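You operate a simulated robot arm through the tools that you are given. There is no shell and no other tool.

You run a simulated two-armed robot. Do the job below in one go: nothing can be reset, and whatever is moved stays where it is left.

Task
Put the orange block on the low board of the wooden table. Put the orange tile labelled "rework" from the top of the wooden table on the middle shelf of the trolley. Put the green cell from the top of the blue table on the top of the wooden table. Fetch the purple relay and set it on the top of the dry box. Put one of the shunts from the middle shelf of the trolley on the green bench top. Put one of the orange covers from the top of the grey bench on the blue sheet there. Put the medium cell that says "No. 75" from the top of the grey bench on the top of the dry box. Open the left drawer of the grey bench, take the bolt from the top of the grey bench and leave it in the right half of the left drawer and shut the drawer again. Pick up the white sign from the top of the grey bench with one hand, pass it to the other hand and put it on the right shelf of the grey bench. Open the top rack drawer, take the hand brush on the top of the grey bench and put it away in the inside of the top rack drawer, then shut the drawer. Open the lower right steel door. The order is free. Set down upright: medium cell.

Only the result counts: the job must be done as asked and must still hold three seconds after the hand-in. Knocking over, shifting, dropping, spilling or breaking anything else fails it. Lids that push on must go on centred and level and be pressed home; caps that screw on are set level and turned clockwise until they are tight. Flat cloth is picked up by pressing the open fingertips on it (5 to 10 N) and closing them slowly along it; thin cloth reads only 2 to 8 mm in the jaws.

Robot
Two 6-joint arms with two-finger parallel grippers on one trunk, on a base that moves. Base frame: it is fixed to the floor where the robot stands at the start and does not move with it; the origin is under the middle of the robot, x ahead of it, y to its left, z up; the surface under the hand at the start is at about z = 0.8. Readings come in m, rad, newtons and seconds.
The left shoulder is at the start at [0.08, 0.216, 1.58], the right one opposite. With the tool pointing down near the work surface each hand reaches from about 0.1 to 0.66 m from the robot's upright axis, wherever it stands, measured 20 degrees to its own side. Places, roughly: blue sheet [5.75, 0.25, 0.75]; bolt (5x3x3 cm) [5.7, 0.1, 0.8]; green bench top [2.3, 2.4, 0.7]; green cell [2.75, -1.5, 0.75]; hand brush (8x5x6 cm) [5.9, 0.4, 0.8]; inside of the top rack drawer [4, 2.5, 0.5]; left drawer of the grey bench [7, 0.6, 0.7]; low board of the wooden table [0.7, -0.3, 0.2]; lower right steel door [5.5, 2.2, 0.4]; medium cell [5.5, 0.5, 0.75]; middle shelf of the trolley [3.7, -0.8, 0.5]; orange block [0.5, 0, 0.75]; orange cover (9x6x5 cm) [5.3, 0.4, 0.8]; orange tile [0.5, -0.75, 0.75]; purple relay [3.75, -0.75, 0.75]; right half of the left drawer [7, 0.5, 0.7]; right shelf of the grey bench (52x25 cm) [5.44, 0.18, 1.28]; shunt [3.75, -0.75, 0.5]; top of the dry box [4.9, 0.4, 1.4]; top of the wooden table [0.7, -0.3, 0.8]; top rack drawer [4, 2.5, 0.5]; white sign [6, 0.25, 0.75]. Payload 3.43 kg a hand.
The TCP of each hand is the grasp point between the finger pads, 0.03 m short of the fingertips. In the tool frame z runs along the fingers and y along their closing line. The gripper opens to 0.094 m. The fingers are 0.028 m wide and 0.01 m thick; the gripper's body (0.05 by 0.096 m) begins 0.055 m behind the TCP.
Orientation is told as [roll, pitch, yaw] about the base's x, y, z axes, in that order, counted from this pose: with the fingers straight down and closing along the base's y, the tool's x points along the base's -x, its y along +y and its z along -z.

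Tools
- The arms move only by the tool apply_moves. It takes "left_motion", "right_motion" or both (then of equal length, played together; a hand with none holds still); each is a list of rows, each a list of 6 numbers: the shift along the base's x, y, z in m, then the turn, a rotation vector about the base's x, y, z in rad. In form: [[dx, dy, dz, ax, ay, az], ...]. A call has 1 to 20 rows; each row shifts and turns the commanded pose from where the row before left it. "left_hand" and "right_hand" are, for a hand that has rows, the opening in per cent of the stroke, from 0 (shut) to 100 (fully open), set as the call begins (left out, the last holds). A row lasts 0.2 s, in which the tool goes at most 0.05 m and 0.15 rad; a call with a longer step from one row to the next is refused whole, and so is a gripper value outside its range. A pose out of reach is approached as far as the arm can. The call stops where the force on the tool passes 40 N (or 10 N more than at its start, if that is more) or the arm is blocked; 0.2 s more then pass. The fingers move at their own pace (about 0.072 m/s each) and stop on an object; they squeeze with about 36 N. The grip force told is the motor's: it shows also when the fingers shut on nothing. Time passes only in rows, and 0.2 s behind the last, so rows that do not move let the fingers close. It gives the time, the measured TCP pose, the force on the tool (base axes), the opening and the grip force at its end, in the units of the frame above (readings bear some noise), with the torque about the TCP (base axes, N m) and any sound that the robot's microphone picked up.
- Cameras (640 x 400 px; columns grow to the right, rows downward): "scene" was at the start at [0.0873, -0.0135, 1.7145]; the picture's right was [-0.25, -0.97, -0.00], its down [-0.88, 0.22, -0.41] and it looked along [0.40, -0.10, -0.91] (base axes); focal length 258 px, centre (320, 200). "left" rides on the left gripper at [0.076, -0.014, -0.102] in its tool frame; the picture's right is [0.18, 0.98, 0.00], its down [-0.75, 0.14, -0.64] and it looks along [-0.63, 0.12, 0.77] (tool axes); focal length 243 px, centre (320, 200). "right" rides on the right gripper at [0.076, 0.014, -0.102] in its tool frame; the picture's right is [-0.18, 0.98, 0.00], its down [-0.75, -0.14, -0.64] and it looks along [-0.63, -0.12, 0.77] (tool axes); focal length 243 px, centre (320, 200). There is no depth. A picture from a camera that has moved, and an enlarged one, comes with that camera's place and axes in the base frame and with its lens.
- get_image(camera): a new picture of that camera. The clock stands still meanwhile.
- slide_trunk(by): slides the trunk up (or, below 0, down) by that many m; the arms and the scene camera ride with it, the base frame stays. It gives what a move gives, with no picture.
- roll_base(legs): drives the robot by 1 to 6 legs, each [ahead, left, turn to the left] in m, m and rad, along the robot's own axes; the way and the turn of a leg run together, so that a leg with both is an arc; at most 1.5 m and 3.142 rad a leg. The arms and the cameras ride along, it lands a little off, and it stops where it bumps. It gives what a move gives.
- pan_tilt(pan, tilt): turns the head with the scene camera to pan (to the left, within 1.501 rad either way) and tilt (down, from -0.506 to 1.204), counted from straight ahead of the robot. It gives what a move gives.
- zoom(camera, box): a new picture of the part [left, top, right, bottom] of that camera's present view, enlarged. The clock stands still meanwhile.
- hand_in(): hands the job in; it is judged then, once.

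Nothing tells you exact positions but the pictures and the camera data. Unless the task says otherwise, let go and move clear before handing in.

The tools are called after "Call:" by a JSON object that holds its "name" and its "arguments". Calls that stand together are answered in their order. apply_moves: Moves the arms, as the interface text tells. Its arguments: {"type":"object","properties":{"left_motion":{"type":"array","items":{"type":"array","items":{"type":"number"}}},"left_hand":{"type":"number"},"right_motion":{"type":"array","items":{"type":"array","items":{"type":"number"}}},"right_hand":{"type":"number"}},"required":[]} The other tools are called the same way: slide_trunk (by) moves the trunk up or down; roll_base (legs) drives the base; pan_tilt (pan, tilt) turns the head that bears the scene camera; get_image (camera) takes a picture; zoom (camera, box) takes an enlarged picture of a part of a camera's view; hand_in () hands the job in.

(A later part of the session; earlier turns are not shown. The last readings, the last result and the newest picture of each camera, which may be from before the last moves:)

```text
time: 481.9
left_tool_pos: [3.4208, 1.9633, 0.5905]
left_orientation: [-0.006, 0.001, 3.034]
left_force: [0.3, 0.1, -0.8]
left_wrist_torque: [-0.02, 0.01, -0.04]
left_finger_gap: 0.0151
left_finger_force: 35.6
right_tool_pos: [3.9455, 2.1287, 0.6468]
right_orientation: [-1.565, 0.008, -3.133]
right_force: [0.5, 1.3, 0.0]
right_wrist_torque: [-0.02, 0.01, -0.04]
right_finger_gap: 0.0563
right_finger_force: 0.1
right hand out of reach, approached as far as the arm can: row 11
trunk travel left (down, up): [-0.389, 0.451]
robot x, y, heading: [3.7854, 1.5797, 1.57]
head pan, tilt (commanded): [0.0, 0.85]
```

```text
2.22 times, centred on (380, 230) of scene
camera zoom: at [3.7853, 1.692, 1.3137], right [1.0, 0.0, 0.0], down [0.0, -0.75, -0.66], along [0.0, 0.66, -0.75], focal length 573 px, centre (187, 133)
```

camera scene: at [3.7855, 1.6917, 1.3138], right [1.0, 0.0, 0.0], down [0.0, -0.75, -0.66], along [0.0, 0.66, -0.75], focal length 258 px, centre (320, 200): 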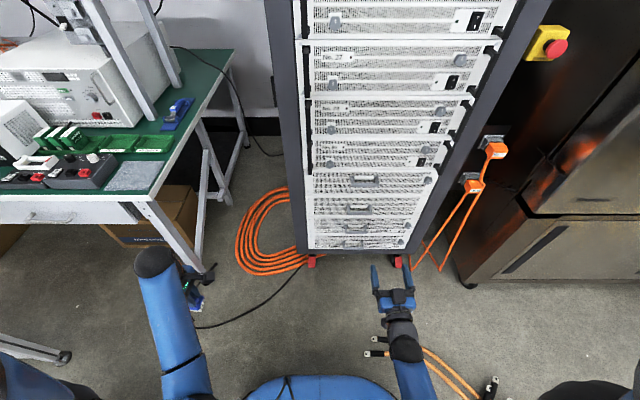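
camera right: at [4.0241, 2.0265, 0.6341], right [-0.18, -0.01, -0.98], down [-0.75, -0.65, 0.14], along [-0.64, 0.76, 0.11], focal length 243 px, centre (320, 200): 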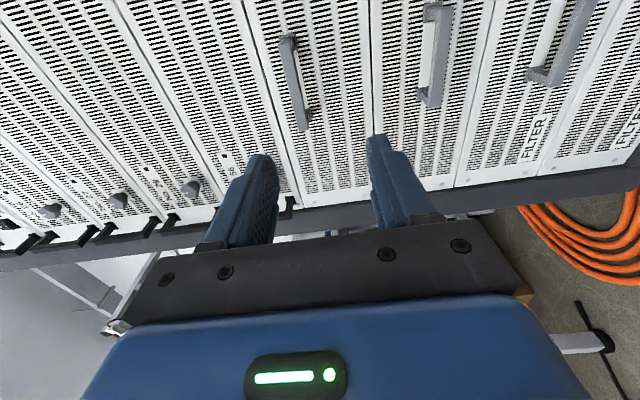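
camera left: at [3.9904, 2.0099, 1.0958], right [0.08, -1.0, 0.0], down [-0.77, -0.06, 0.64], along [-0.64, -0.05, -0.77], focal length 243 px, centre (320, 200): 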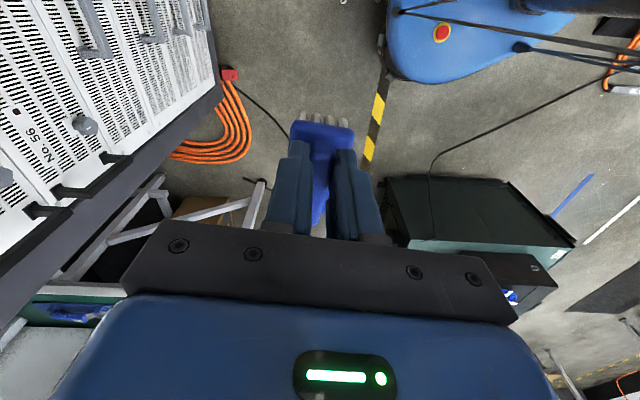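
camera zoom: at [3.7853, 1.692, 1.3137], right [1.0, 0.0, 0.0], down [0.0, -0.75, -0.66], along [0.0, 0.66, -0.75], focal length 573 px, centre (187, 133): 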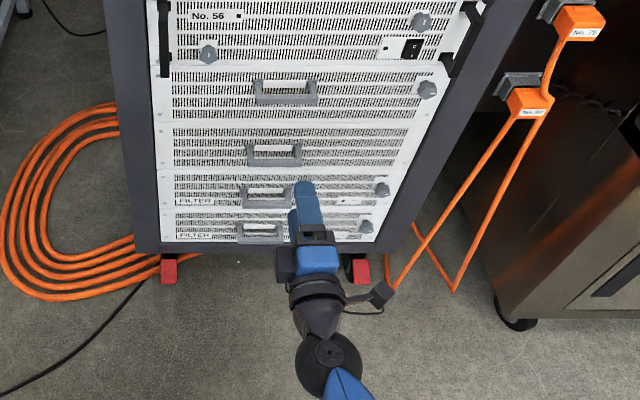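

Call:
{"name": "apply_moves", "arguments": {"right_motion": [[0, 0.04, 0.013, 0, 0, 0], [0, 0.045, 0.012, 0, 0, 0], [0, 0.045, 0, 0, 0, 0]]}}

Call:
{"name": "get_image", "arguments": {"camera": "right"}}

```text
time: 482.6
left_tool_pos: [3.4219, 1.9638, 0.5932]
left_orientation: [-0.004, 0.0, 3.033]
left_force: [0.0, 0.3, -1.0]
left_wrist_torque: [-0.04, -0.03, -0.02]
left_finger_gap: 0.0151
left_finger_force: 35.8
right_tool_pos: [3.9484, 2.2613, 0.6456]
right_orientation: [-1.553, 0.007, -3.133]
right_force: [-0.4, -0.1, -0.9]
right_wrist_torque: [0.01, 0.0, -0.03]
right_finger_gap: 0.0564
right_finger_force: 0.0
right hand out of reach, approached as far as the arm can: row 1, 2
trunk travel left (down, up): [-0.389, 0.451]
robot x, y, heading: [3.7823, 1.5827, 1.575]
head pan, tilt (commanded): [0.0, 0.85]
```

```text
taken
camera right: at [4.0266, 2.1583, 0.6343], right [-0.18, -0.02, -0.98], down [-0.75, -0.65, 0.15], along [-0.64, 0.76, 0.1], focal length 243 px, centre (320, 200)
```

right: 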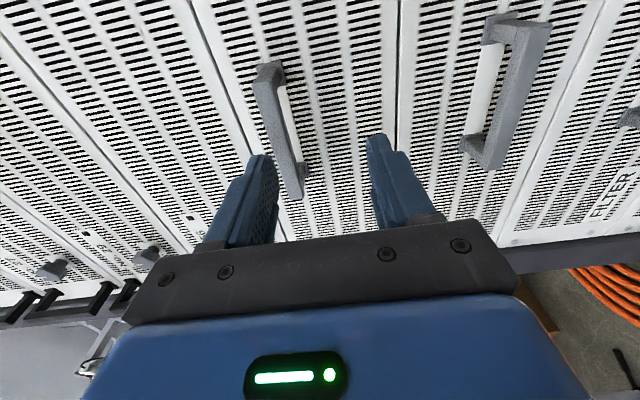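

Call:
{"name": "slide_trunk", "arguments": {"by": 0.028}}

Call:
{"name": "get_image", "arguments": {"camera": "right"}}

```text
time: 483.4
left_tool_pos: [3.4218, 1.9629, 0.6193]
left_orientation: [-0.007, 0.0, 3.033]
left_force: [-0.7, 0.6, -1.5]
left_wrist_torque: [0.0, 0.01, -0.03]
left_finger_gap: 0.0153
left_finger_force: 35.8
right_tool_pos: [3.9481, 2.2613, 0.6734]
right_orientation: [-1.554, 0.009, -3.132]
right_force: [-0.5, -0.1, 0.1]
right_wrist_torque: [-0.01, -0.01, -0.01]
right_finger_gap: 0.0563
right_finger_force: 0.0
trunk travel left (down, up): [-0.417, 0.423]
robot x, y, heading: [3.7896, 1.5808, 1.573]
head pan, tilt (commanded): [0.0, 0.85]
```

```text
taken
camera right: at [4.0264, 2.1573, 0.6627], right [-0.18, -0.02, -0.98], down [-0.75, -0.65, 0.14], along [-0.64, 0.76, 0.1], focal length 243 px, centre (320, 200)
```

right: 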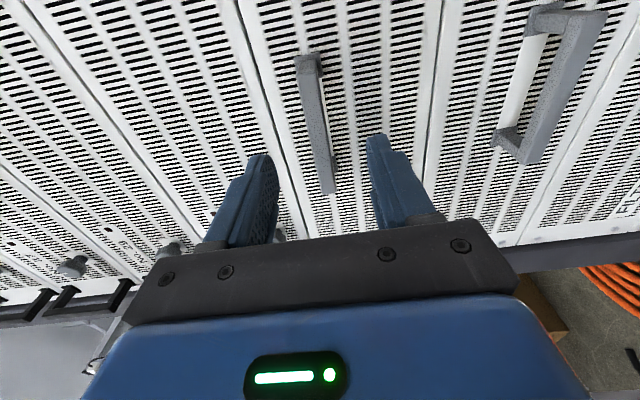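

The bar is centred between the fingers. I advance 5 cm and close on it.

Call:
{"name": "apply_moves", "arguments": {"right_motion": [[0, 0.02, 0, 0, 0, 0], [0, 0.018, 0, 0, 0, 0], [0, 0.01, 0, 0, 0, 0]]}}

Call:
{"name": "apply_moves", "arguments": {"right_motion": [[0, 0, 0, 0, 0, 0], [0, 0, 0, 0, 0, 0], [0, 0, 0, 0, 0, 0], [0, 0, 0, 0, 0, 0]], "right_hand": 0}}

Call:
{"name": "get_image", "arguments": {"camera": "right"}}

```text
time: 484.2
left_tool_pos: [3.4216, 1.9628, 0.62]
left_orientation: [-0.007, 0.0, 3.033]
left_force: [0.7, -0.2, -1.0]
left_wrist_torque: [0.01, -0.01, -0.01]
left_finger_gap: 0.0151
left_finger_force: 36.2
right_tool_pos: [3.9487, 2.3079, 0.6747]
right_orientation: [-1.556, 0.008, -3.133]
right_force: [-0.1, -0.9, -0.7]
right_wrist_torque: [0.03, 0.03, 0.0]
right_finger_gap: 0.0564
right_finger_force: 0.0
trunk travel left (down, up): [-0.417, 0.423]
robot x, y, heading: [3.7849, 1.5814, 1.573]
head pan, tilt (commanded): [0.0, 0.85]
```

```text
time: 485.2
left_tool_pos: [3.4218, 1.9646, 0.6206]
left_orientation: [-0.007, 0.0, 3.035]
left_force: [0.3, 0.4, -1.0]
left_wrist_torque: [0.01, 0.01, -0.05]
left_finger_gap: 0.0155
left_finger_force: 36.3
right_tool_pos: [3.9486, 2.3101, 0.6746]
right_orientation: [-1.554, 0.006, -3.133]
right_force: [-0.9, -0.4, -1.2]
right_wrist_torque: [0.48, 1.41, -0.16]
right_finger_gap: 0.0134
right_finger_force: 44.9
trunk travel left (down, up): [-0.417, 0.423]
robot x, y, heading: [3.7875, 1.5833, 1.576]
head pan, tilt (commanded): [0.0, 0.85]
```

```text
taken
camera right: at [4.0265, 2.2052, 0.6629], right [-0.18, -0.02, -0.98], down [-0.75, -0.65, 0.15], along [-0.64, 0.76, 0.1], focal length 243 px, centre (320, 200)
```

right: 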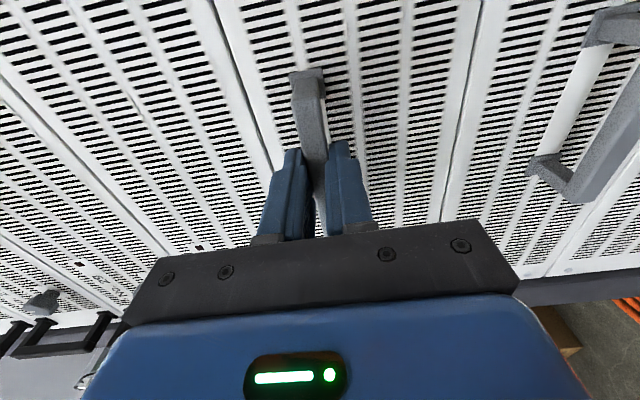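

The bar is gripped. I pull gently to see whether it slides.

Call:
{"name": "apply_moves", "arguments": {"right_motion": [[0, -0.006, 0, 0, 0, 0], [0, -0.008, 0, 0, 0, 0], [0, -0.01, 0, 0, 0, 0]]}}

Call:
{"name": "get_image", "arguments": {"camera": "right"}}

```text
time: 485.7
left_tool_pos: [3.4206, 1.9665, 0.6189]
left_orientation: [-0.003, -0.001, 3.037]
left_force: [-0.6, -0.3, -1.5]
left_wrist_torque: [-0.02, -0.03, -0.02]
left_finger_gap: 0.0153
left_finger_force: 36.5
right_tool_pos: [3.9488, 2.3069, 0.6741]
right_orientation: [-1.556, 0.003, -3.133]
right_force: [0.2, 21.4, -12.7]
right_wrist_torque: [0.18, 1.34, -0.42]
right_finger_gap: 0.0134
right_finger_force: 44.9
trunk travel left (down, up): [-0.417, 0.423]
robot x, y, heading: [3.7871, 1.5834, 1.576]
head pan, tilt (commanded): [0.0, 0.85]
stopped in row 2 (right hand): the force on the tool passed its limit at 44 N (the readings are from after the stop); the commanded pose is now the measured one
```

```text
taken
camera right: at [4.0266, 2.2034, 0.6622], right [-0.18, -0.02, -0.98], down [-0.75, -0.65, 0.15], along [-0.64, 0.76, 0.1], focal length 243 px, centre (320, 200)
```

right: 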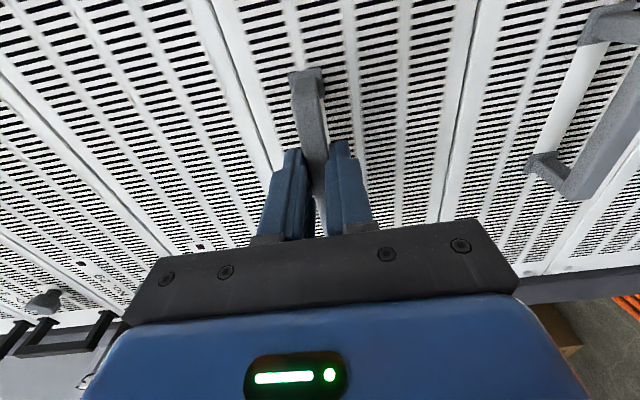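

It does not slide (44 N), so this unit is fixed. I release and try the second unit, whose height matches z ≈ 0.5.

Call:
{"name": "apply_moves", "arguments": {"right_motion": [[0, 0.002, 0, 0, 0, 0], [0, 0, 0, 0, 0, 0], [0, 0, 0, 0, 0, 0]], "right_hand": 60}}

Call:
{"name": "apply_moves", "arguments": {"right_motion": [[0, -0.02, 0, 0, 0, 0], [0, -0.03, 0, 0, 0, 0], [0, -0.01, 0, 0, 0, 0]]}}

Call:
{"name": "slide_trunk", "arguments": {"by": -0.16}}

Call:
{"name": "get_image", "arguments": {"camera": "right"}}

```text
time: 486.5
left_tool_pos: [3.4214, 1.9639, 0.6208]
left_orientation: [-0.007, 0.0, 3.034]
left_force: [0.6, 0.1, -1.0]
left_wrist_torque: [0.01, 0.0, -0.03]
left_finger_gap: 0.0153
left_finger_force: 36.0
right_tool_pos: [3.9481, 2.3055, 0.6778]
right_orientation: [-1.56, 0.006, -3.135]
right_force: [0.4, 0.2, 0.3]
right_wrist_torque: [0.0, -0.01, 0.01]
right_finger_gap: 0.0563
right_finger_force: 0.0
trunk travel left (down, up): [-0.417, 0.423]
robot x, y, heading: [3.7841, 1.582, 1.574]
head pan, tilt (commanded): [0.0, 0.85]
```

```text
time: 487.3
left_tool_pos: [3.4205, 1.9635, 0.6206]
left_orientation: [-0.007, 0.001, 3.034]
left_force: [0.9, -0.2, -0.1]
left_wrist_torque: [0.01, -0.03, 0.03]
left_finger_gap: 0.0151
left_finger_force: 35.8
right_tool_pos: [3.9473, 2.2458, 0.6796]
right_orientation: [-1.561, 0.007, -3.133]
right_force: [0.7, 0.4, 0.0]
right_wrist_torque: [0.04, -0.02, 0.03]
right_finger_gap: 0.0566
right_finger_force: 0.0
trunk travel left (down, up): [-0.417, 0.423]
robot x, y, heading: [3.7871, 1.5818, 1.573]
head pan, tilt (commanded): [0.0, 0.85]
```

```text
time: 489.1
left_tool_pos: [3.4219, 1.9629, 0.4605]
left_orientation: [-0.007, 0.001, 3.035]
left_force: [-0.1, -0.5, -1.0]
left_wrist_torque: [0.03, -0.05, -0.03]
left_finger_gap: 0.0152
left_finger_force: 36.4
right_tool_pos: [3.9475, 2.246, 0.519]
right_orientation: [-1.56, 0.007, -3.133]
right_force: [-0.1, 0.2, 0.3]
right_wrist_torque: [-0.04, 0.02, 0.0]
right_finger_gap: 0.0565
right_finger_force: 0.0
trunk travel left (down, up): [-0.257, 0.583]
robot x, y, heading: [3.7856, 1.5827, 1.575]
head pan, tilt (commanded): [0.0, 0.85]
```

```text
taken
camera right: at [4.0259, 2.1423, 0.5064], right [-0.18, -0.01, -0.98], down [-0.75, -0.65, 0.14], along [-0.64, 0.76, 0.11], focal length 243 px, centre (320, 200)
```

right: 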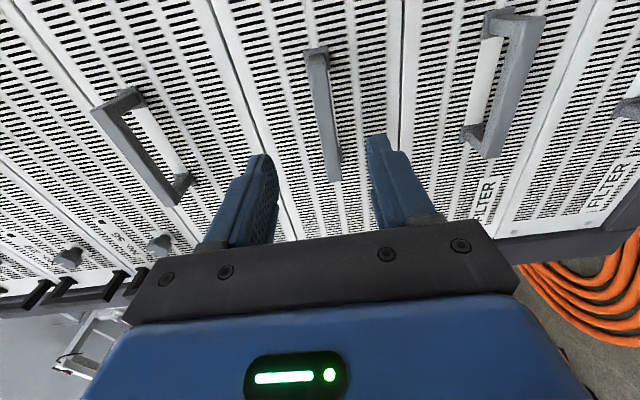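

Call:
{"name": "apply_moves", "arguments": {"right_motion": [[0, 0.025, 0, 0, 0, 0], [0, 0.025, -0.001, 0, 0, 0], [0, 0.012, -0.001, 0, 0, 0]]}}

Call:
{"name": "apply_moves", "arguments": {"right_motion": [[0, 0, 0, 0, 0, 0], [0, 0, 0, 0, 0, 0], [0, 0, 0, 0, 0, 0], [0, 0, 0, 0, 0, 0]], "right_hand": 0}}

Call:
{"name": "apply_moves", "arguments": {"right_motion": [[0, -0.006, 0, 0, 0, 0], [0, -0.008, 0, 0, 0, 0], [0, -0.01, 0, 0, 0, 0]]}}

Call:
{"name": "get_image", "arguments": {"camera": "right"}}

```text
time: 489.9
left_tool_pos: [3.4208, 1.9639, 0.4607]
left_orientation: [-0.009, 0.0, 3.035]
left_force: [0.7, 0.1, -0.9]
left_wrist_torque: [-0.04, -0.04, 0.04]
left_finger_gap: 0.015
left_finger_force: 36.4
right_tool_pos: [3.9463, 2.3083, 0.5166]
right_orientation: [-1.561, 0.007, -3.132]
right_force: [-0.5, -0.3, -0.2]
right_wrist_torque: [0.04, 0.04, -0.01]
right_finger_gap: 0.0565
right_finger_force: 0.1
trunk travel left (down, up): [-0.257, 0.583]
robot x, y, heading: [3.7879, 1.5778, 1.573]
head pan, tilt (commanded): [0.0, 0.85]
```

```text
time: 490.9
left_tool_pos: [3.4221, 1.9652, 0.4604]
left_orientation: [-0.005, 0.0, 3.036]
left_force: [0.3, -0.3, 0.3]
left_wrist_torque: [0.0, -0.01, -0.02]
left_finger_gap: 0.015
left_finger_force: 36.0
right_tool_pos: [3.9476, 2.308, 0.5146]
right_orientation: [-1.556, 0.003, -3.131]
right_force: [-0.4, -3.8, -13.2]
right_wrist_torque: [0.25, 1.41, -0.12]
right_finger_gap: 0.0137
right_finger_force: 44.5
trunk travel left (down, up): [-0.257, 0.583]
robot x, y, heading: [3.7888, 1.5783, 1.574]
head pan, tilt (commanded): [0.0, 0.85]
```

```text
time: 491.7
left_tool_pos: [3.4213, 1.9641, 0.4612]
left_orientation: [-0.003, 0.001, 3.037]
left_force: [-0.1, 0.0, -1.7]
left_wrist_torque: [-0.02, -0.02, 0.03]
left_finger_gap: 0.0153
left_finger_force: 36.2
right_tool_pos: [3.9482, 2.2845, 0.5143]
right_orientation: [-1.554, 0.005, -3.132]
right_force: [-2.6, -0.9, -18.7]
right_wrist_torque: [0.13, 1.27, -0.1]
right_finger_gap: 0.0135
right_finger_force: 45.0
trunk travel left (down, up): [-0.257, 0.583]
robot x, y, heading: [3.787, 1.5786, 1.577]
head pan, tilt (commanded): [0.0, 0.85]
```

```text
taken
camera right: at [4.0258, 2.181, 0.5016], right [-0.18, -0.02, -0.98], down [-0.75, -0.65, 0.15], along [-0.64, 0.76, 0.1], focal length 243 px, centre (320, 200)
```

right: 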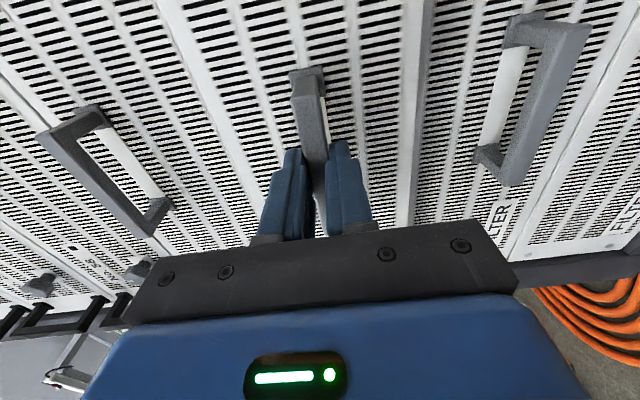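

This one slides: it is the drawer. I pull it open further.

Call:
{"name": "apply_moves", "arguments": {"right_motion": [[0, -0.02, 0, 0, 0, 0], [0, -0.03, 0, 0, 0, 0], [0, -0.03, 0, 0, 0, 0], [0, -0.03, 0, 0, 0, 0], [0, -0.03, 0, 0, 0, 0], [0, -0.03, 0, 0, 0, 0], [0, -0.03, 0, 0, 0, 0]]}}

Call:
{"name": "get_image", "arguments": {"camera": "scene"}}

```text
time: 493.3
left_tool_pos: [3.4207, 1.9628, 0.4601]
left_orientation: [-0.005, -0.001, 3.035]
left_force: [0.3, -0.3, -0.4]
left_wrist_torque: [0.01, 0.01, 0.0]
left_finger_gap: 0.0151
left_finger_force: 35.4
right_tool_pos: [3.9478, 2.0817, 0.5139]
right_orientation: [-1.556, 0.006, -3.134]
right_force: [-0.4, -2.9, -22.4]
right_wrist_torque: [0.09, 1.25, 0.44]
right_finger_gap: 0.0137
right_finger_force: 45.4
trunk travel left (down, up): [-0.257, 0.583]
robot x, y, heading: [3.7882, 1.5817, 1.574]
head pan, tilt (commanded): [0.0, 0.85]
```

```text
taken
camera scene: at [3.7863, 1.6937, 1.1815], right [1.0, 0.0, 0.0], down [0.0, -0.75, -0.66], along [0.0, 0.66, -0.75], focal length 258 px, centre (320, 200)
```

scene: 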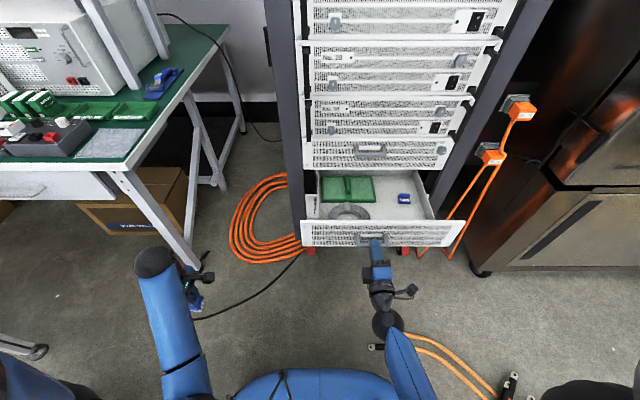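

Call:
{"name": "zoom", "arguments": {"camera": "scene", "box": [290, 150, 470, 260]}}

```text
3.56 times, centred on (380, 205) of scene
camera zoom: at [3.7863, 1.6937, 1.1815], right [1.0, 0.0, 0.0], down [0.0, -0.75, -0.66], along [0.0, 0.66, -0.75], focal length 917 px, centre (107, 182)
```

zoom: 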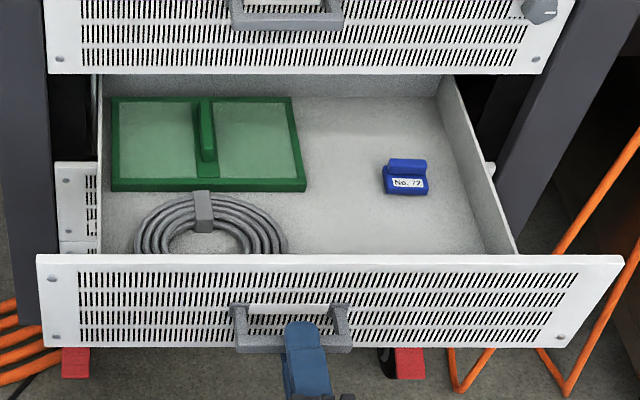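

Inside there is free room at the front right. I pull the drawer 5 cm further and release the handle.

Call:
{"name": "apply_moves", "arguments": {"right_motion": [[0, -0.02, 0, 0, 0, 0], [0, -0.02, 0, 0, 0, 0]]}}

Call:
{"name": "apply_moves", "arguments": {"right_motion": [[0, 0, 0.002, 0, 0, 0], [0, 0, 0, 0, 0, 0], [0, 0, 0, 0, 0, 0]], "right_hand": 60}}

Call:
{"name": "apply_moves", "arguments": {"right_motion": [[0, -0.02, 0, 0, 0, 0], [0, -0.03, 0, 0, 0, 0], [0, -0.03, 0, 0, 0, 0]]}}

Call:
{"name": "get_image", "arguments": {"camera": "scene"}}

```text
time: 493.9
left_tool_pos: [3.4231, 1.9632, 0.4603]
left_orientation: [-0.004, -0.002, 3.032]
left_force: [-0.3, -0.2, -0.8]
left_wrist_torque: [-0.03, -0.02, 0.02]
left_finger_gap: 0.0152
left_finger_force: 35.7
right_tool_pos: [3.9489, 2.0435, 0.513]
right_orientation: [-1.554, 0.006, -3.132]
right_force: [2.2, -3.2, -25.1]
right_wrist_torque: [0.09, 1.26, 0.54]
right_finger_gap: 0.0135
right_finger_force: 44.9
trunk travel left (down, up): [-0.257, 0.583]
robot x, y, heading: [3.7862, 1.5813, 1.578]
head pan, tilt (commanded): [0.0, 0.85]
```

```text
time: 494.7
left_tool_pos: [3.4218, 1.9637, 0.4604]
left_orientation: [-0.007, 0.001, 3.035]
left_force: [-0.1, -0.2, -1.1]
left_wrist_torque: [-0.02, -0.05, -0.02]
left_finger_gap: 0.0151
left_finger_force: 36.0
right_tool_pos: [3.9475, 2.0436, 0.5196]
right_orientation: [-1.562, 0.005, -3.132]
right_force: [-0.9, -0.6, -0.2]
right_wrist_torque: [-0.02, -0.03, -0.01]
right_finger_gap: 0.0562
right_finger_force: 0.0
trunk travel left (down, up): [-0.257, 0.583]
robot x, y, heading: [3.7882, 1.5864, 1.576]
head pan, tilt (commanded): [0.0, 0.85]
```

```text
time: 495.5
left_tool_pos: [3.4208, 1.9643, 0.4609]
left_orientation: [-0.008, -0.002, 3.035]
left_force: [-0.2, 0.5, -1.1]
left_wrist_torque: [-0.02, -0.04, 0.02]
left_finger_gap: 0.0152
left_finger_force: 35.9
right_tool_pos: [3.9498, 1.9626, 0.5179]
right_orientation: [-1.562, 0.007, -3.135]
right_force: [-0.4, 0.4, -0.8]
right_wrist_torque: [0.0, 0.03, 0.03]
right_finger_gap: 0.0561
right_finger_force: 0.0
trunk travel left (down, up): [-0.257, 0.583]
robot x, y, heading: [3.7858, 1.5844, 1.574]
head pan, tilt (commanded): [0.0, 0.85]
```

```text
taken
camera scene: at [3.7856, 1.692, 1.1818], right [1.0, 0.0, 0.0], down [0.0, -0.75, -0.66], along [0.0, 0.66, -0.75], focal length 258 px, centre (320, 200)
```

scene: 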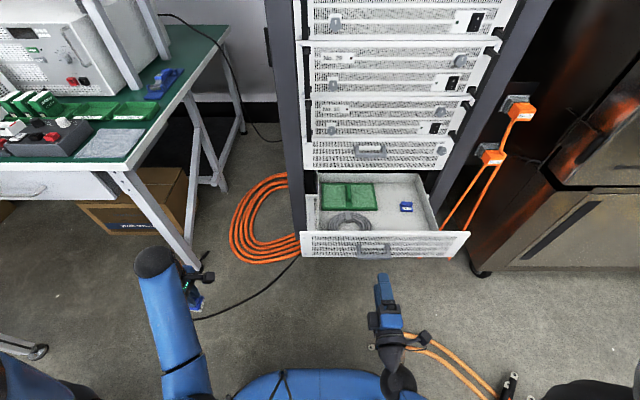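

The drawer is open ~27 cm. I raise the trunk and strafe right so the left hand with the brush comes over the drawer.

Call:
{"name": "slide_trunk", "arguments": {"by": 0.22}}

Call:
{"name": "roll_base", "arguments": {"legs": [[0, -0.46, 0]]}}

Call:
{"name": "apply_moves", "arguments": {"left_motion": [[0.03, 0.035, 0, 0, 0, 0], [0.03, 0.035, 0, 0, 0, 0], [0.03, 0.035, 0, 0, 0, 0], [0.03, 0.035, 0, 0, 0, 0], [0.03, 0.035, 0, 0, 0, 0], [0.03, 0.02, 0, 0, 0, 0]]}}

Call:
{"name": "get_image", "arguments": {"camera": "left"}}

Call:
{"name": "get_image", "arguments": {"camera": "scene"}}

```text
time: 497.8
left_tool_pos: [3.4204, 1.9628, 0.68]
left_orientation: [-0.005, 0.001, 3.035]
left_force: [0.6, 0.6, -0.8]
left_wrist_torque: [0.02, -0.03, -0.03]
left_finger_gap: 0.015
left_finger_force: 36.2
right_tool_pos: [3.9477, 1.9629, 0.7389]
right_orientation: [-1.56, 0.006, -3.133]
right_force: [0.7, 0.6, 0.1]
right_wrist_torque: [-0.02, -0.01, 0.02]
right_finger_gap: 0.0562
right_finger_force: 0.1
trunk travel left (down, up): [-0.477, 0.363]
robot x, y, heading: [3.7867, 1.5823, 1.575]
head pan, tilt (commanded): [0.0, 0.85]
```

```text
time: 500.6
left_tool_pos: [3.8825, 1.9658, 0.6806]
left_orientation: [-0.006, 0.0, 3.037]
left_force: [-0.3, 0.1, -1.1]
left_wrist_torque: [0.02, -0.03, 0.03]
left_finger_gap: 0.015
left_finger_force: 36.2
right_tool_pos: [4.4108, 1.9641, 0.7391]
right_orientation: [-1.56, 0.006, -3.132]
right_force: [0.7, -0.6, -0.2]
right_wrist_torque: [0.02, 0.01, -0.01]
right_finger_gap: 0.0567
right_finger_force: 0.1
trunk travel left (down, up): [-0.477, 0.363]
robot x, y, heading: [4.2499, 1.5838, 1.57]
head pan, tilt (commanded): [0.0, 0.85]
```

```text
time: 502.0
left_tool_pos: [4.0629, 2.1615, 0.6798]
left_orientation: [-0.005, 0.002, 3.036]
left_force: [0.6, -0.5, -0.7]
left_wrist_torque: [-0.01, -0.03, 0.0]
left_finger_gap: 0.0149
left_finger_force: 35.9
right_tool_pos: [4.41, 1.9655, 0.7382]
right_orientation: [-1.56, 0.007, -3.134]
right_force: [-0.8, 0.1, 0.2]
right_wrist_torque: [-0.03, 0.0, 0.01]
right_finger_gap: 0.0566
right_finger_force: 0.1
trunk travel left (down, up): [-0.477, 0.363]
robot x, y, heading: [4.2474, 1.5849, 1.572]
head pan, tilt (commanded): [0.0, 0.85]
```

```text
taken
camera left: at [4.1412, 2.1669, 0.7827], right [0.08, -1.0, -0.01], down [-0.76, -0.06, 0.64], along [-0.64, -0.05, -0.77], focal length 243 px, centre (320, 200)
```

left: 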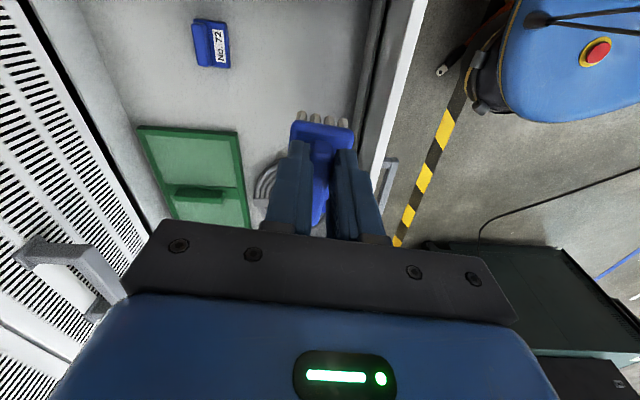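

```text
taken
camera scene: at [4.2482, 1.6941, 1.4018], right [1.0, 0.0, 0.0], down [0.0, -0.75, -0.66], along [0.0, 0.66, -0.75], focal length 258 px, centre (320, 200)
```

scene: 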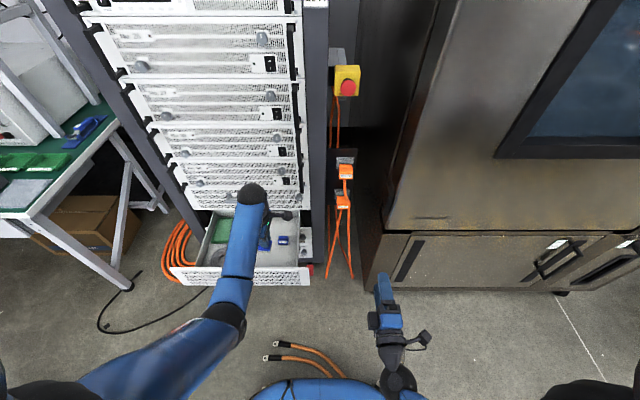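

Call:
{"name": "apply_moves", "arguments": {"left_motion": [[0, 0, -0.04, 0, 0, 0], [0, 0, -0.04, 0, 0, 0], [0, 0, -0.03, 0, 0, 0]]}}

Call:
{"name": "get_image", "arguments": {"camera": "left"}}

```text
time: 502.8
left_tool_pos: [4.0627, 2.1611, 0.5715]
left_orientation: [-0.006, 0.0, 3.036]
left_force: [0.0, 0.5, -0.7]
left_wrist_torque: [-0.03, -0.02, 0.03]
left_finger_gap: 0.0152
left_finger_force: 36.3
right_tool_pos: [4.4099, 1.9644, 0.7393]
right_orientation: [-1.561, 0.007, -3.132]
right_force: [0.0, 1.0, -0.3]
right_wrist_torque: [0.01, 0.0, 0.04]
right_finger_gap: 0.0565
right_finger_force: 0.0
trunk travel left (down, up): [-0.477, 0.363]
robot x, y, heading: [4.2455, 1.5851, 1.571]
head pan, tilt (commanded): [0.0, 0.85]
```

```text
taken
camera left: at [4.1406, 2.1668, 0.6737], right [0.08, -1.0, -0.01], down [-0.76, -0.06, 0.64], along [-0.64, -0.05, -0.77], focal length 243 px, centre (320, 200)
```

left: 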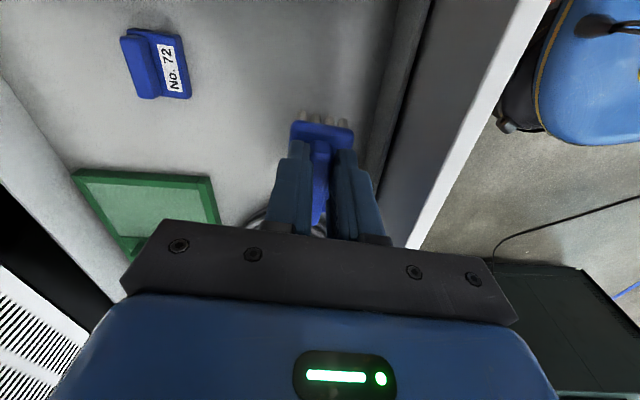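

Call:
{"name": "apply_moves", "arguments": {"left_motion": [[0, 0, -0.02, 0, 0, 0], [0, 0, -0.012, 0, 0, 0], [0, 0, -0.006, 0, 0, 0]]}}

Call:
{"name": "apply_moves", "arguments": {"left_motion": [[0, 0, -0.006, 0, 0, 0], [0, 0, -0.004, 0, 0, 0]]}}

```text
time: 503.6
left_tool_pos: [4.0642, 2.1616, 0.5354]
left_orientation: [-0.012, -0.001, 3.035]
left_force: [-2.1, 0.5, 14.0]
left_wrist_torque: [-0.16, 0.39, -0.03]
left_finger_gap: 0.0151
left_finger_force: 36.3
right_tool_pos: [4.4107, 1.9637, 0.7394]
right_orientation: [-1.562, 0.008, -3.133]
right_force: [0.2, 0.5, 0.3]
right_wrist_torque: [0.02, 0.0, -0.01]
right_finger_gap: 0.0564
right_finger_force: 0.1
trunk travel left (down, up): [-0.477, 0.363]
robot x, y, heading: [4.2501, 1.5851, 1.571]
head pan, tilt (commanded): [0.0, 0.85]
```

```text
time: 504.2
left_tool_pos: [4.0642, 2.1622, 0.526]
left_orientation: [-0.014, -0.003, 3.037]
left_force: [-1.9, 0.8, 33.8]
left_wrist_torque: [-0.23, 0.11, 0.02]
left_finger_gap: 0.0151
left_finger_force: 35.5
right_tool_pos: [4.4114, 1.9628, 0.7412]
right_orientation: [-1.563, 0.006, -3.134]
right_force: [0.3, -0.1, -0.4]
right_wrist_torque: [-0.02, -0.02, 0.0]
right_finger_gap: 0.0564
right_finger_force: 0.0
trunk travel left (down, up): [-0.477, 0.363]
robot x, y, heading: [4.2488, 1.5843, 1.57]
head pan, tilt (commanded): [0.0, 0.85]
```

Contact with the drawer floor. I ease off, open a little and lift out.

Call:
{"name": "apply_moves", "arguments": {"left_motion": [[0, 0, 0.005, 0, 0, 0], [0, 0, 0.002, 0, 0, 0]]}}

Call:
{"name": "apply_moves", "arguments": {"left_motion": [[0, 0, 0, 0, 0, 0], [0, 0, 0, 0, 0, 0], [0, 0, 0, 0, 0, 0]], "left_hand": 45}}

Call:
{"name": "apply_moves", "arguments": {"left_motion": [[0, 0, 0.015, 0, 0, 0], [0, 0, 0.03, 0, 0, 0], [0, 0, 0.04, 0, 0, 0], [0, 0, 0.04, 0, 0, 0]]}}

Call:
{"name": "get_image", "arguments": {"camera": "left"}}

```text
time: 504.8
left_tool_pos: [4.0632, 2.1566, 0.526]
left_orientation: [-0.001, -0.001, 3.034]
left_force: [0.2, -0.4, -1.6]
left_wrist_torque: [0.0, -0.04, -0.02]
left_finger_gap: 0.0152
left_finger_force: 36.5
right_tool_pos: [4.4113, 1.965, 0.7386]
right_orientation: [-1.56, 0.007, -3.132]
right_force: [0.3, -0.3, 0.2]
right_wrist_torque: [0.01, -0.01, 0.03]
right_finger_gap: 0.0566
right_finger_force: 0.1
trunk travel left (down, up): [-0.477, 0.363]
robot x, y, heading: [4.2463, 1.5835, 1.572]
head pan, tilt (commanded): [0.0, 0.85]
```

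```text
time: 505.6
left_tool_pos: [4.0639, 2.1611, 0.5292]
left_orientation: [-0.008, 0.001, 3.037]
left_force: [-0.3, 0.2, -0.3]
left_wrist_torque: [-0.01, 0.01, 0.01]
left_finger_gap: 0.0423
left_finger_force: 0.1
right_tool_pos: [4.4114, 1.9632, 0.739]
right_orientation: [-1.56, 0.007, -3.132]
right_force: [-0.9, -0.3, -0.1]
right_wrist_torque: [0.01, -0.01, -0.01]
right_finger_gap: 0.0564
right_finger_force: 0.1
trunk travel left (down, up): [-0.477, 0.363]
robot x, y, heading: [4.2499, 1.5846, 1.574]
head pan, tilt (commanded): [0.0, 0.85]
```

```text
time: 506.6
left_tool_pos: [4.0627, 2.1596, 0.6554]
left_orientation: [-0.007, -0.001, 3.035]
left_force: [0.5, 0.0, -0.4]
left_wrist_torque: [0.0, -0.01, -0.04]
left_finger_gap: 0.0422
left_finger_force: 0.0
right_tool_pos: [4.4112, 1.9641, 0.7394]
right_orientation: [-1.562, 0.006, -3.132]
right_force: [0.0, -0.5, 0.1]
right_wrist_torque: [-0.01, -0.01, 0.0]
right_finger_gap: 0.0564
right_finger_force: 0.1
trunk travel left (down, up): [-0.477, 0.363]
robot x, y, heading: [4.2473, 1.5816, 1.574]
head pan, tilt (commanded): [0.0, 0.85]
```

```text
taken
camera left: at [4.141, 2.1657, 0.7583], right [0.08, -1.0, -0.01], down [-0.76, -0.06, 0.64], along [-0.64, -0.05, -0.77], focal length 243 px, centre (320, 200)
```

left: 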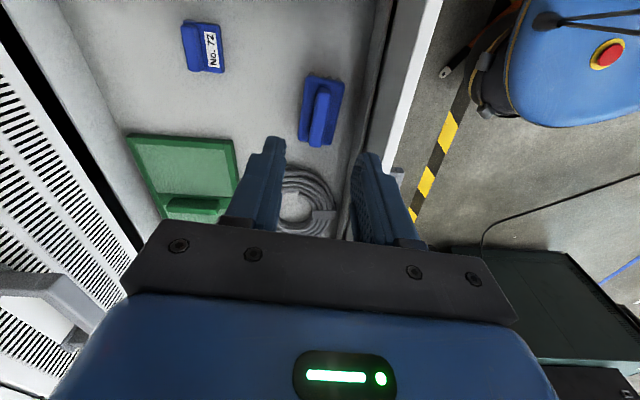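

The brush lies in the drawer. I retract the left hand, return the right hand to the handle and shut the drawer.

Call:
{"name": "apply_moves", "arguments": {"left_motion": [[0, 0, 0.04, 0, 0, 0], [0, -0.03, 0.03, 0, 0, 0], [0, -0.045, 0, 0, 0, 0], [-0.02, -0.04, 0, 0, 0, 0], [-0.02, -0.04, 0, 0, 0, 0], [-0.02, -0.03, 0, 0, 0, 0]]}}

Call:
{"name": "roll_base", "arguments": {"legs": [[0, 0.46, 0]]}}

Call:
{"name": "slide_trunk", "arguments": {"by": -0.22}}

Call:
{"name": "get_image", "arguments": {"camera": "right"}}

Call:
{"name": "get_image", "arguments": {"camera": "scene"}}

```text
time: 508.0
left_tool_pos: [4.0034, 1.9867, 0.6808]
left_orientation: [-0.011, -0.001, 3.035]
left_force: [0.8, -0.1, 0.3]
left_wrist_torque: [0.01, 0.02, -0.02]
left_finger_gap: 0.0422
left_finger_force: 0.0
left hand out of reach, approached as far as the arm can: row 2, 3, 4, 5, 6
right_tool_pos: [4.4104, 1.9634, 0.7391]
right_orientation: [-1.561, 0.007, -3.131]
right_force: [-0.6, -0.1, 0.1]
right_wrist_torque: [-0.02, 0.02, 0.0]
right_finger_gap: 0.0563
right_finger_force: 0.1
trunk travel left (down, up): [-0.477, 0.363]
robot x, y, heading: [4.2515, 1.5867, 1.574]
head pan, tilt (commanded): [0.0, 0.85]
```

```text
time: 510.7
left_tool_pos: [3.5521, 1.9859, 0.6797]
left_orientation: [-0.011, -0.001, 3.033]
left_force: [0.0, 0.8, -1.0]
left_wrist_torque: [0.05, 0.01, 0.03]
left_finger_gap: 0.0428
left_finger_force: 0.0
right_tool_pos: [3.959, 1.9634, 0.7391]
right_orientation: [-1.561, 0.006, -3.135]
right_force: [0.0, -0.6, 0.5]
right_wrist_torque: [0.01, 0.02, -0.05]
right_finger_gap: 0.0562
right_finger_force: 0.0
trunk travel left (down, up): [-0.477, 0.363]
robot x, y, heading: [3.7967, 1.5807, 1.576]
head pan, tilt (commanded): [0.0, 0.85]
```

```text
time: 513.1
left_tool_pos: [3.5531, 1.9873, 0.4606]
left_orientation: [-0.011, -0.001, 3.034]
left_force: [0.6, 0.2, -0.8]
left_wrist_torque: [-0.01, -0.01, 0.03]
left_finger_gap: 0.0423
left_finger_force: 0.1
right_tool_pos: [3.9591, 1.9624, 0.5188]
right_orientation: [-1.56, 0.007, -3.134]
right_force: [-0.9, -0.6, -1.0]
right_wrist_torque: [-0.01, -0.01, 0.01]
right_finger_gap: 0.0565
right_finger_force: 0.0
trunk travel left (down, up): [-0.257, 0.583]
robot x, y, heading: [3.8014, 1.5841, 1.572]
head pan, tilt (commanded): [0.0, 0.85]
```

```text
taken
camera right: at [4.0372, 1.8598, 0.5064], right [-0.18, -0.01, -0.98], down [-0.75, -0.65, 0.14], along [-0.64, 0.76, 0.11], focal length 243 px, centre (320, 200)
```

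right: 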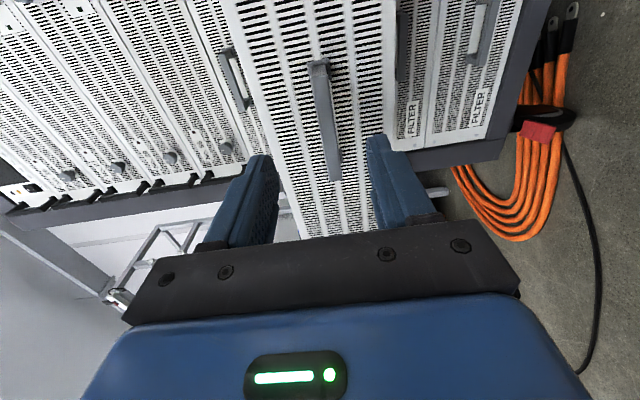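

```text
taken
camera scene: at [3.7957, 1.6925, 1.1819], right [1.0, 0.0, 0.0], down [0.0, -0.75, -0.66], along [0.0, 0.66, -0.75], focal length 258 px, centre (320, 200)
```

scene: 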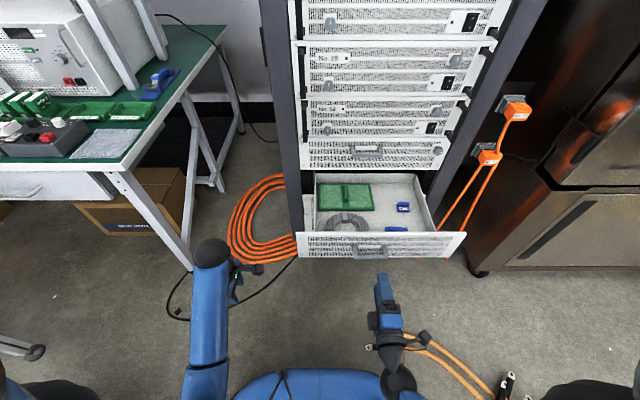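

Call:
{"name": "apply_moves", "arguments": {"right_motion": [[0, 0.03, 0, 0, 0, 0], [0, 0.03, -0.001, 0, 0, 0], [0, 0.02, -0.001, 0, 0, 0]]}}

Call:
{"name": "apply_moves", "arguments": {"right_motion": [[0, 0, 0, 0, 0, 0], [0, 0, 0, 0, 0, 0], [0, 0, 0, 0, 0, 0], [0, 0, 0, 0, 0, 0]], "right_hand": 0}}

Call:
{"name": "apply_moves", "arguments": {"right_motion": [[0, 0.02, 0, 0, 0, 0], [0, 0.03, 0, 0, 0, 0], [0, 0.03, 0, 0, 0, 0], [0, 0.03, 0, 0, 0, 0], [0, 0.03, 0, 0, 0, 0], [0, 0.03, 0, 0, 0, 0], [0, 0.03, 0, 0, 0, 0], [0, 0.03, 0, 0, 0, 0]]}}

Call:
{"name": "get_image", "arguments": {"camera": "scene"}}

```text
time: 513.9
left_tool_pos: [3.5521, 1.9865, 0.4613]
left_orientation: [-0.009, 0.001, 3.035]
left_force: [-0.1, -0.3, 0.0]
left_wrist_torque: [0.02, 0.01, 0.0]
left_finger_gap: 0.0424
left_finger_force: 0.0
right_tool_pos: [3.959, 2.0439, 0.5158]
right_orientation: [-1.561, 0.007, -3.134]
right_force: [0.0, -0.3, -0.2]
right_wrist_torque: [-0.03, 0.0, -0.02]
right_finger_gap: 0.0564
right_finger_force: 0.1
trunk travel left (down, up): [-0.257, 0.583]
robot x, y, heading: [3.7974, 1.582, 1.573]
head pan, tilt (commanded): [0.0, 0.85]
```

```text
time: 514.9
left_tool_pos: [3.5521, 1.9884, 0.4605]
left_orientation: [-0.006, -0.001, 3.033]
left_force: [-0.7, 0.4, -0.3]
left_wrist_torque: [0.01, 0.01, 0.01]
left_finger_gap: 0.0423
left_finger_force: 0.0
right_tool_pos: [3.9594, 2.0448, 0.5138]
right_orientation: [-1.555, 0.003, -3.135]
right_force: [-3.4, -2.6, -25.5]
right_wrist_torque: [0.05, 1.42, -0.08]
right_finger_gap: 0.0136
right_finger_force: 44.6
trunk travel left (down, up): [-0.257, 0.583]
robot x, y, heading: [3.7951, 1.5842, 1.572]
head pan, tilt (commanded): [0.0, 0.85]
```

```text
time: 516.7
left_tool_pos: [3.5518, 1.9869, 0.4604]
left_orientation: [-0.006, 0.0, 3.034]
left_force: [-0.5, 0.0, -0.6]
left_wrist_torque: [0.01, -0.02, 0.04]
left_finger_gap: 0.0421
left_finger_force: 0.0
right_tool_pos: [3.9581, 2.2742, 0.5145]
right_orientation: [-1.553, 0.008, -3.134]
right_force: [-6.7, 2.7, -22.8]
right_wrist_torque: [0.14, 1.12, 0.1]
right_finger_gap: 0.0136
right_finger_force: 44.8
trunk travel left (down, up): [-0.257, 0.583]
robot x, y, heading: [3.7965, 1.5844, 1.574]
head pan, tilt (commanded): [0.0, 0.85]
```

```text
taken
camera scene: at [3.7958, 1.6965, 1.1814], right [1.0, 0.0, 0.0], down [0.0, -0.75, -0.66], along [0.0, 0.66, -0.75], focal length 258 px, centre (320, 200)
```

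scene: 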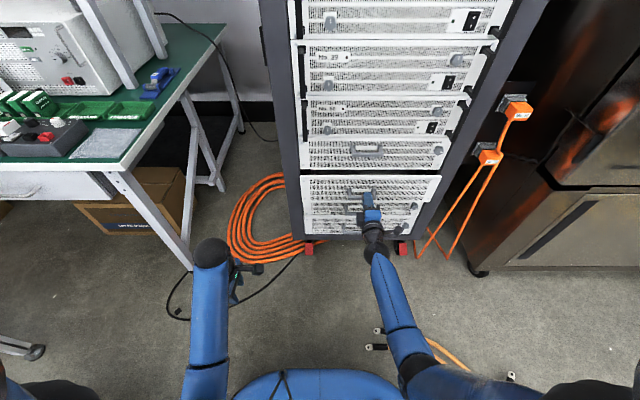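

Nearly shut. I push the last 3.5 cm until it stops.

Call:
{"name": "apply_moves", "arguments": {"right_motion": [[0, 0.015, 0, 0, 0, 0], [0, 0.012, 0, 0, 0, 0], [0, 0.008, 0, 0, 0, 0], [0, 0.006, 0, 0, 0, 0]]}}

Call:
{"name": "get_image", "arguments": {"camera": "right"}}

```text
time: 517.7
left_tool_pos: [3.5529, 1.9851, 0.4615]
left_orientation: [-0.01, -0.002, 3.033]
left_force: [-0.1, 0.2, 0.0]
left_wrist_torque: [0.02, 0.01, -0.02]
left_finger_gap: 0.0425
left_finger_force: 0.0
right_tool_pos: [3.9582, 2.308, 0.5128]
right_orientation: [-1.556, 0.004, -3.134]
right_force: [-0.3, -7.1, 2.3]
right_wrist_torque: [0.58, 1.33, 0.34]
right_finger_gap: 0.0135
right_finger_force: 44.9
trunk travel left (down, up): [-0.257, 0.583]
robot x, y, heading: [3.7949, 1.5823, 1.572]
head pan, tilt (commanded): [0.0, 0.85]
stopped in row 4 (right hand): the force on the tool passed its limit at 44 N (the readings are from after the stop); the commanded pose is now the measured one
```

```text
taken
camera right: at [4.0368, 2.2055, 0.5014], right [-0.18, -0.02, -0.98], down [-0.75, -0.65, 0.15], along [-0.64, 0.76, 0.1], focal length 243 px, centre (320, 200)
```

right: 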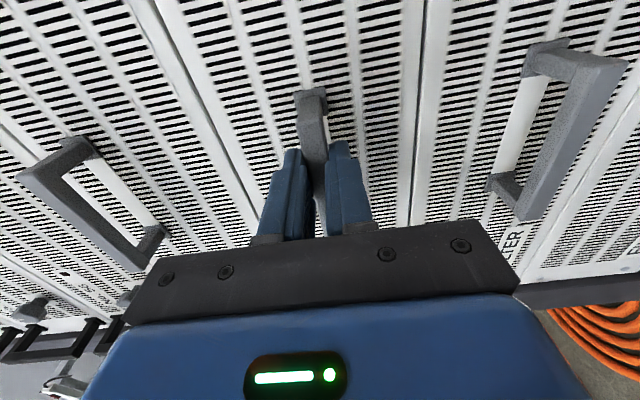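

The drawer is shut (flush). I release, back off and go to look at the steel doors.

Call:
{"name": "apply_moves", "arguments": {"right_motion": [[0, -0.001, 0, 0, 0, 0], [0, 0, 0, 0, 0, 0], [0, 0, 0, 0, 0, 0]], "right_hand": 60}}

Call:
{"name": "apply_moves", "arguments": {"right_motion": [[0, -0.02, 0, 0, 0, 0], [0, -0.04, 0, 0, 0, 0], [0, -0.045, 0, 0, 0, 0], [0, -0.045, 0, 0, 0, 0], [0, -0.045, 0, 0, 0, 0], [0, -0.045, 0, 0, 0, 0]]}}

Call:
{"name": "get_image", "arguments": {"camera": "scene"}}

```text
time: 518.5
left_tool_pos: [3.5525, 1.9864, 0.4614]
left_orientation: [-0.011, -0.001, 3.033]
left_force: [-0.9, 0.5, -0.3]
left_wrist_torque: [0.01, 0.02, -0.01]
left_finger_gap: 0.0425
left_finger_force: 0.0
right_tool_pos: [3.958, 2.3088, 0.5113]
right_orientation: [-1.553, 0.006, -3.133]
right_force: [0.6, 0.5, 0.5]
right_wrist_torque: [0.01, 0.02, 0.0]
right_finger_gap: 0.0563
right_finger_force: 0.1
trunk travel left (down, up): [-0.257, 0.583]
robot x, y, heading: [3.7973, 1.5804, 1.57]
head pan, tilt (commanded): [0.0, 0.85]
```

```text
time: 519.9
left_tool_pos: [3.5518, 1.9854, 0.4616]
left_orientation: [-0.01, -0.001, 3.033]
left_force: [0.1, -1.0, -0.1]
left_wrist_torque: [-0.01, 0.0, 0.02]
left_finger_gap: 0.0423
left_finger_force: 0.1
right_tool_pos: [3.9608, 2.0658, 0.5131]
right_orientation: [-1.556, 0.007, -3.133]
right_force: [0.5, 0.2, -0.9]
right_wrist_torque: [-0.02, 0.02, -0.01]
right_finger_gap: 0.0566
right_finger_force: 0.0
trunk travel left (down, up): [-0.257, 0.583]
robot x, y, heading: [3.7949, 1.5788, 1.571]
head pan, tilt (commanded): [0.0, 0.85]
```

```text
taken
camera scene: at [3.7957, 1.691, 1.1819], right [1.0, 0.0, 0.0], down [0.0, -0.75, -0.66], along [0.0, 0.66, -0.75], focal length 258 px, centre (320, 200)
```

scene: 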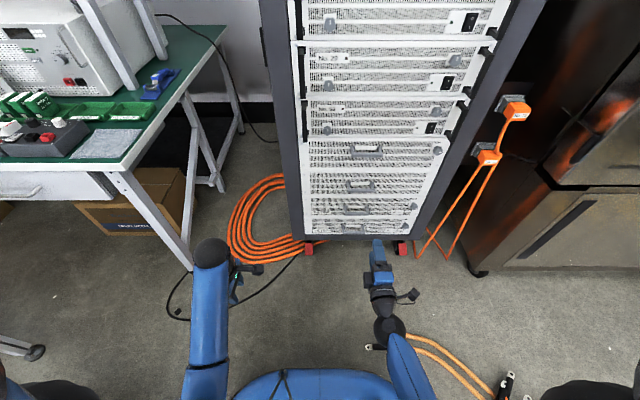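

The rack is closed and tidy. I strafe east to the climate cabinet's lower right door.

Call:
{"name": "roll_base", "arguments": {"legs": [[-0.15, -0.05, 0], [0, -1.35, 0]]}}

Call:
{"name": "pan_tilt", "arguments": {"pan": -0.2, "tilt": 0.75}}

Call:
{"name": "get_image", "arguments": {"camera": "scene"}}

Call:
{"name": "get_image", "arguments": {"camera": "right"}}

```text
time: 524.0
left_tool_pos: [4.0161, 1.8725, 0.4621]
left_orientation: [-0.012, -0.002, 2.889]
left_force: [0.7, 0.8, -0.7]
left_wrist_torque: [-0.02, 0.0, 0.01]
left_finger_gap: 0.0424
left_finger_force: 0.0
right_tool_pos: [4.4322, 1.8975, 0.5162]
right_orientation: [-1.558, 0.004, 3.007]
right_force: [0.8, -0.4, -0.3]
right_wrist_torque: [0.02, -0.02, 0.05]
right_finger_gap: 0.0564
right_finger_force: 0.1
trunk travel left (down, up): [-0.257, 0.583]
robot x, y, heading: [4.2004, 1.4424, 1.428]
head pan, tilt (commanded): [0.0, 0.85]
stopped in leg 2: the robot was blocked; the commanded pose is now the measured one
```

```text
time: 524.7
left_tool_pos: [4.0155, 1.8717, 0.4627]
left_orientation: [-0.014, -0.002, 2.89]
left_force: [0.3, -0.3, 0.2]
left_wrist_torque: [0.01, -0.04, 0.0]
left_finger_gap: 0.0422
left_finger_force: 0.0
right_tool_pos: [4.4311, 1.8972, 0.5157]
right_orientation: [-1.559, 0.008, 3.006]
right_force: [0.1, -0.3, 0.4]
right_wrist_torque: [-0.02, -0.01, -0.01]
right_finger_gap: 0.0563
right_finger_force: 0.0
trunk travel left (down, up): [-0.257, 0.583]
robot x, y, heading: [4.2011, 1.4449, 1.424]
head pan, tilt (commanded): [-0.201, 0.75]
```

```text
taken
camera scene: at [4.232, 1.5508, 1.1898], right [0.94, -0.34, 0.0], down [-0.23, -0.64, -0.73], along [0.25, 0.69, -0.68], focal length 258 px, centre (320, 200)
```

scene: 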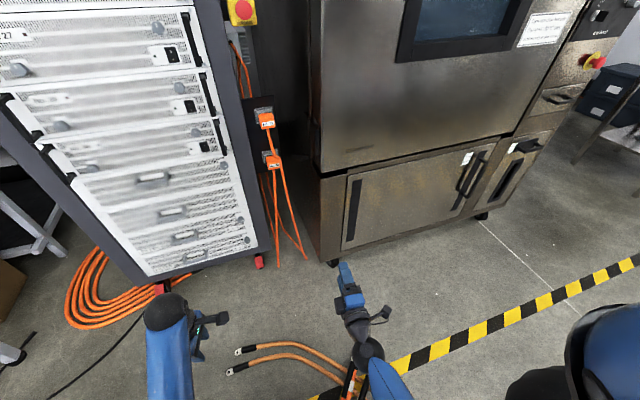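

```text
taken
camera right: at [4.4941, 1.7837, 0.5038], right [-0.18, 0.01, -0.98], down [-0.83, -0.53, 0.14], along [-0.52, 0.85, 0.11], focal length 243 px, centre (320, 200)
```

right: 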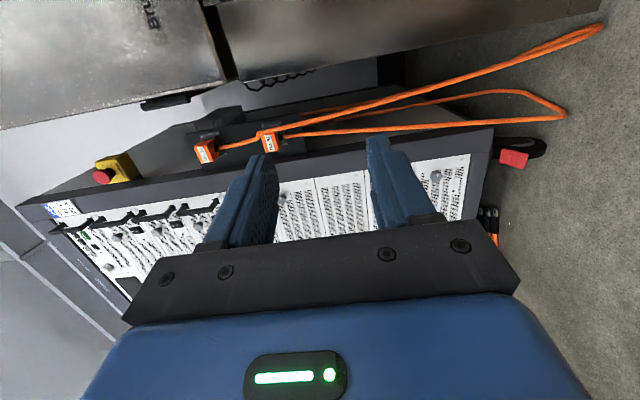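

Something low (a clamp near (4.3, 1.2)) blocked the base. I move north again to the earlier clear line, fix the heading and strafe there.

Call:
{"name": "roll_base", "arguments": {"legs": [[0.15, 0.03, 0], [0, 0, 0.145]]}}

Call:
{"name": "roll_base", "arguments": {"legs": [[0, -1.05, 0]]}}

Call:
{"name": "get_image", "arguments": {"camera": "scene"}}

```text
time: 526.7
left_tool_pos: [3.9462, 1.9943, 0.4636]
left_orientation: [-0.015, -0.002, 3.037]
left_force: [0.2, 0.7, 0.4]
left_wrist_torque: [0.02, -0.01, 0.02]
left_finger_gap: 0.0423
left_finger_force: 0.1
right_tool_pos: [4.353, 2.0785, 0.5171]
right_orientation: [-1.559, 0.008, -3.128]
right_force: [-1.3, 0.3, 0.0]
right_wrist_torque: [0.03, 0.01, 0.01]
right_finger_gap: 0.0562
right_finger_force: 0.1
trunk travel left (down, up): [-0.257, 0.583]
robot x, y, heading: [4.1911, 1.5933, 1.575]
head pan, tilt (commanded): [-0.201, 0.75]
```

```text
time: 532.1
left_tool_pos: [4.9942, 1.9991, 0.4627]
left_orientation: [-0.014, -0.002, 3.038]
left_force: [0.1, 0.0, 0.0]
left_wrist_torque: [-0.01, -0.02, 0.01]
left_finger_gap: 0.0426
left_finger_force: 0.0
right_tool_pos: [5.4028, 2.0831, 0.5178]
right_orientation: [-1.559, 0.008, -3.129]
right_force: [-0.1, -0.8, -0.3]
right_wrist_torque: [0.02, 0.01, -0.01]
right_finger_gap: 0.0563
right_finger_force: 0.1
trunk travel left (down, up): [-0.257, 0.583]
robot x, y, heading: [5.2423, 1.5976, 1.578]
head pan, tilt (commanded): [-0.201, 0.75]
```

```text
taken
camera scene: at [5.2576, 1.7122, 1.1898], right [0.98, -0.19, 0.0], down [-0.13, -0.67, -0.73], along [0.14, 0.72, -0.68], focal length 258 px, centre (320, 200)
```

scene: 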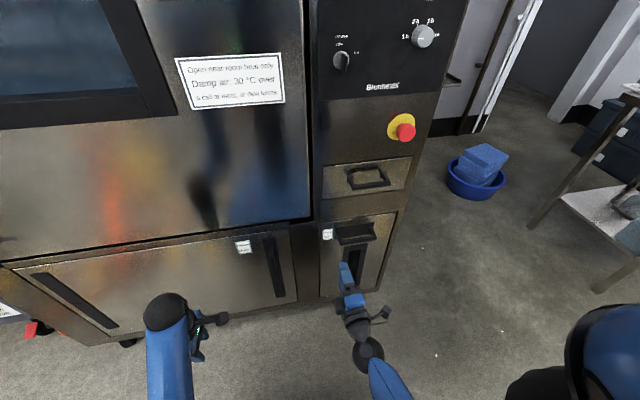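

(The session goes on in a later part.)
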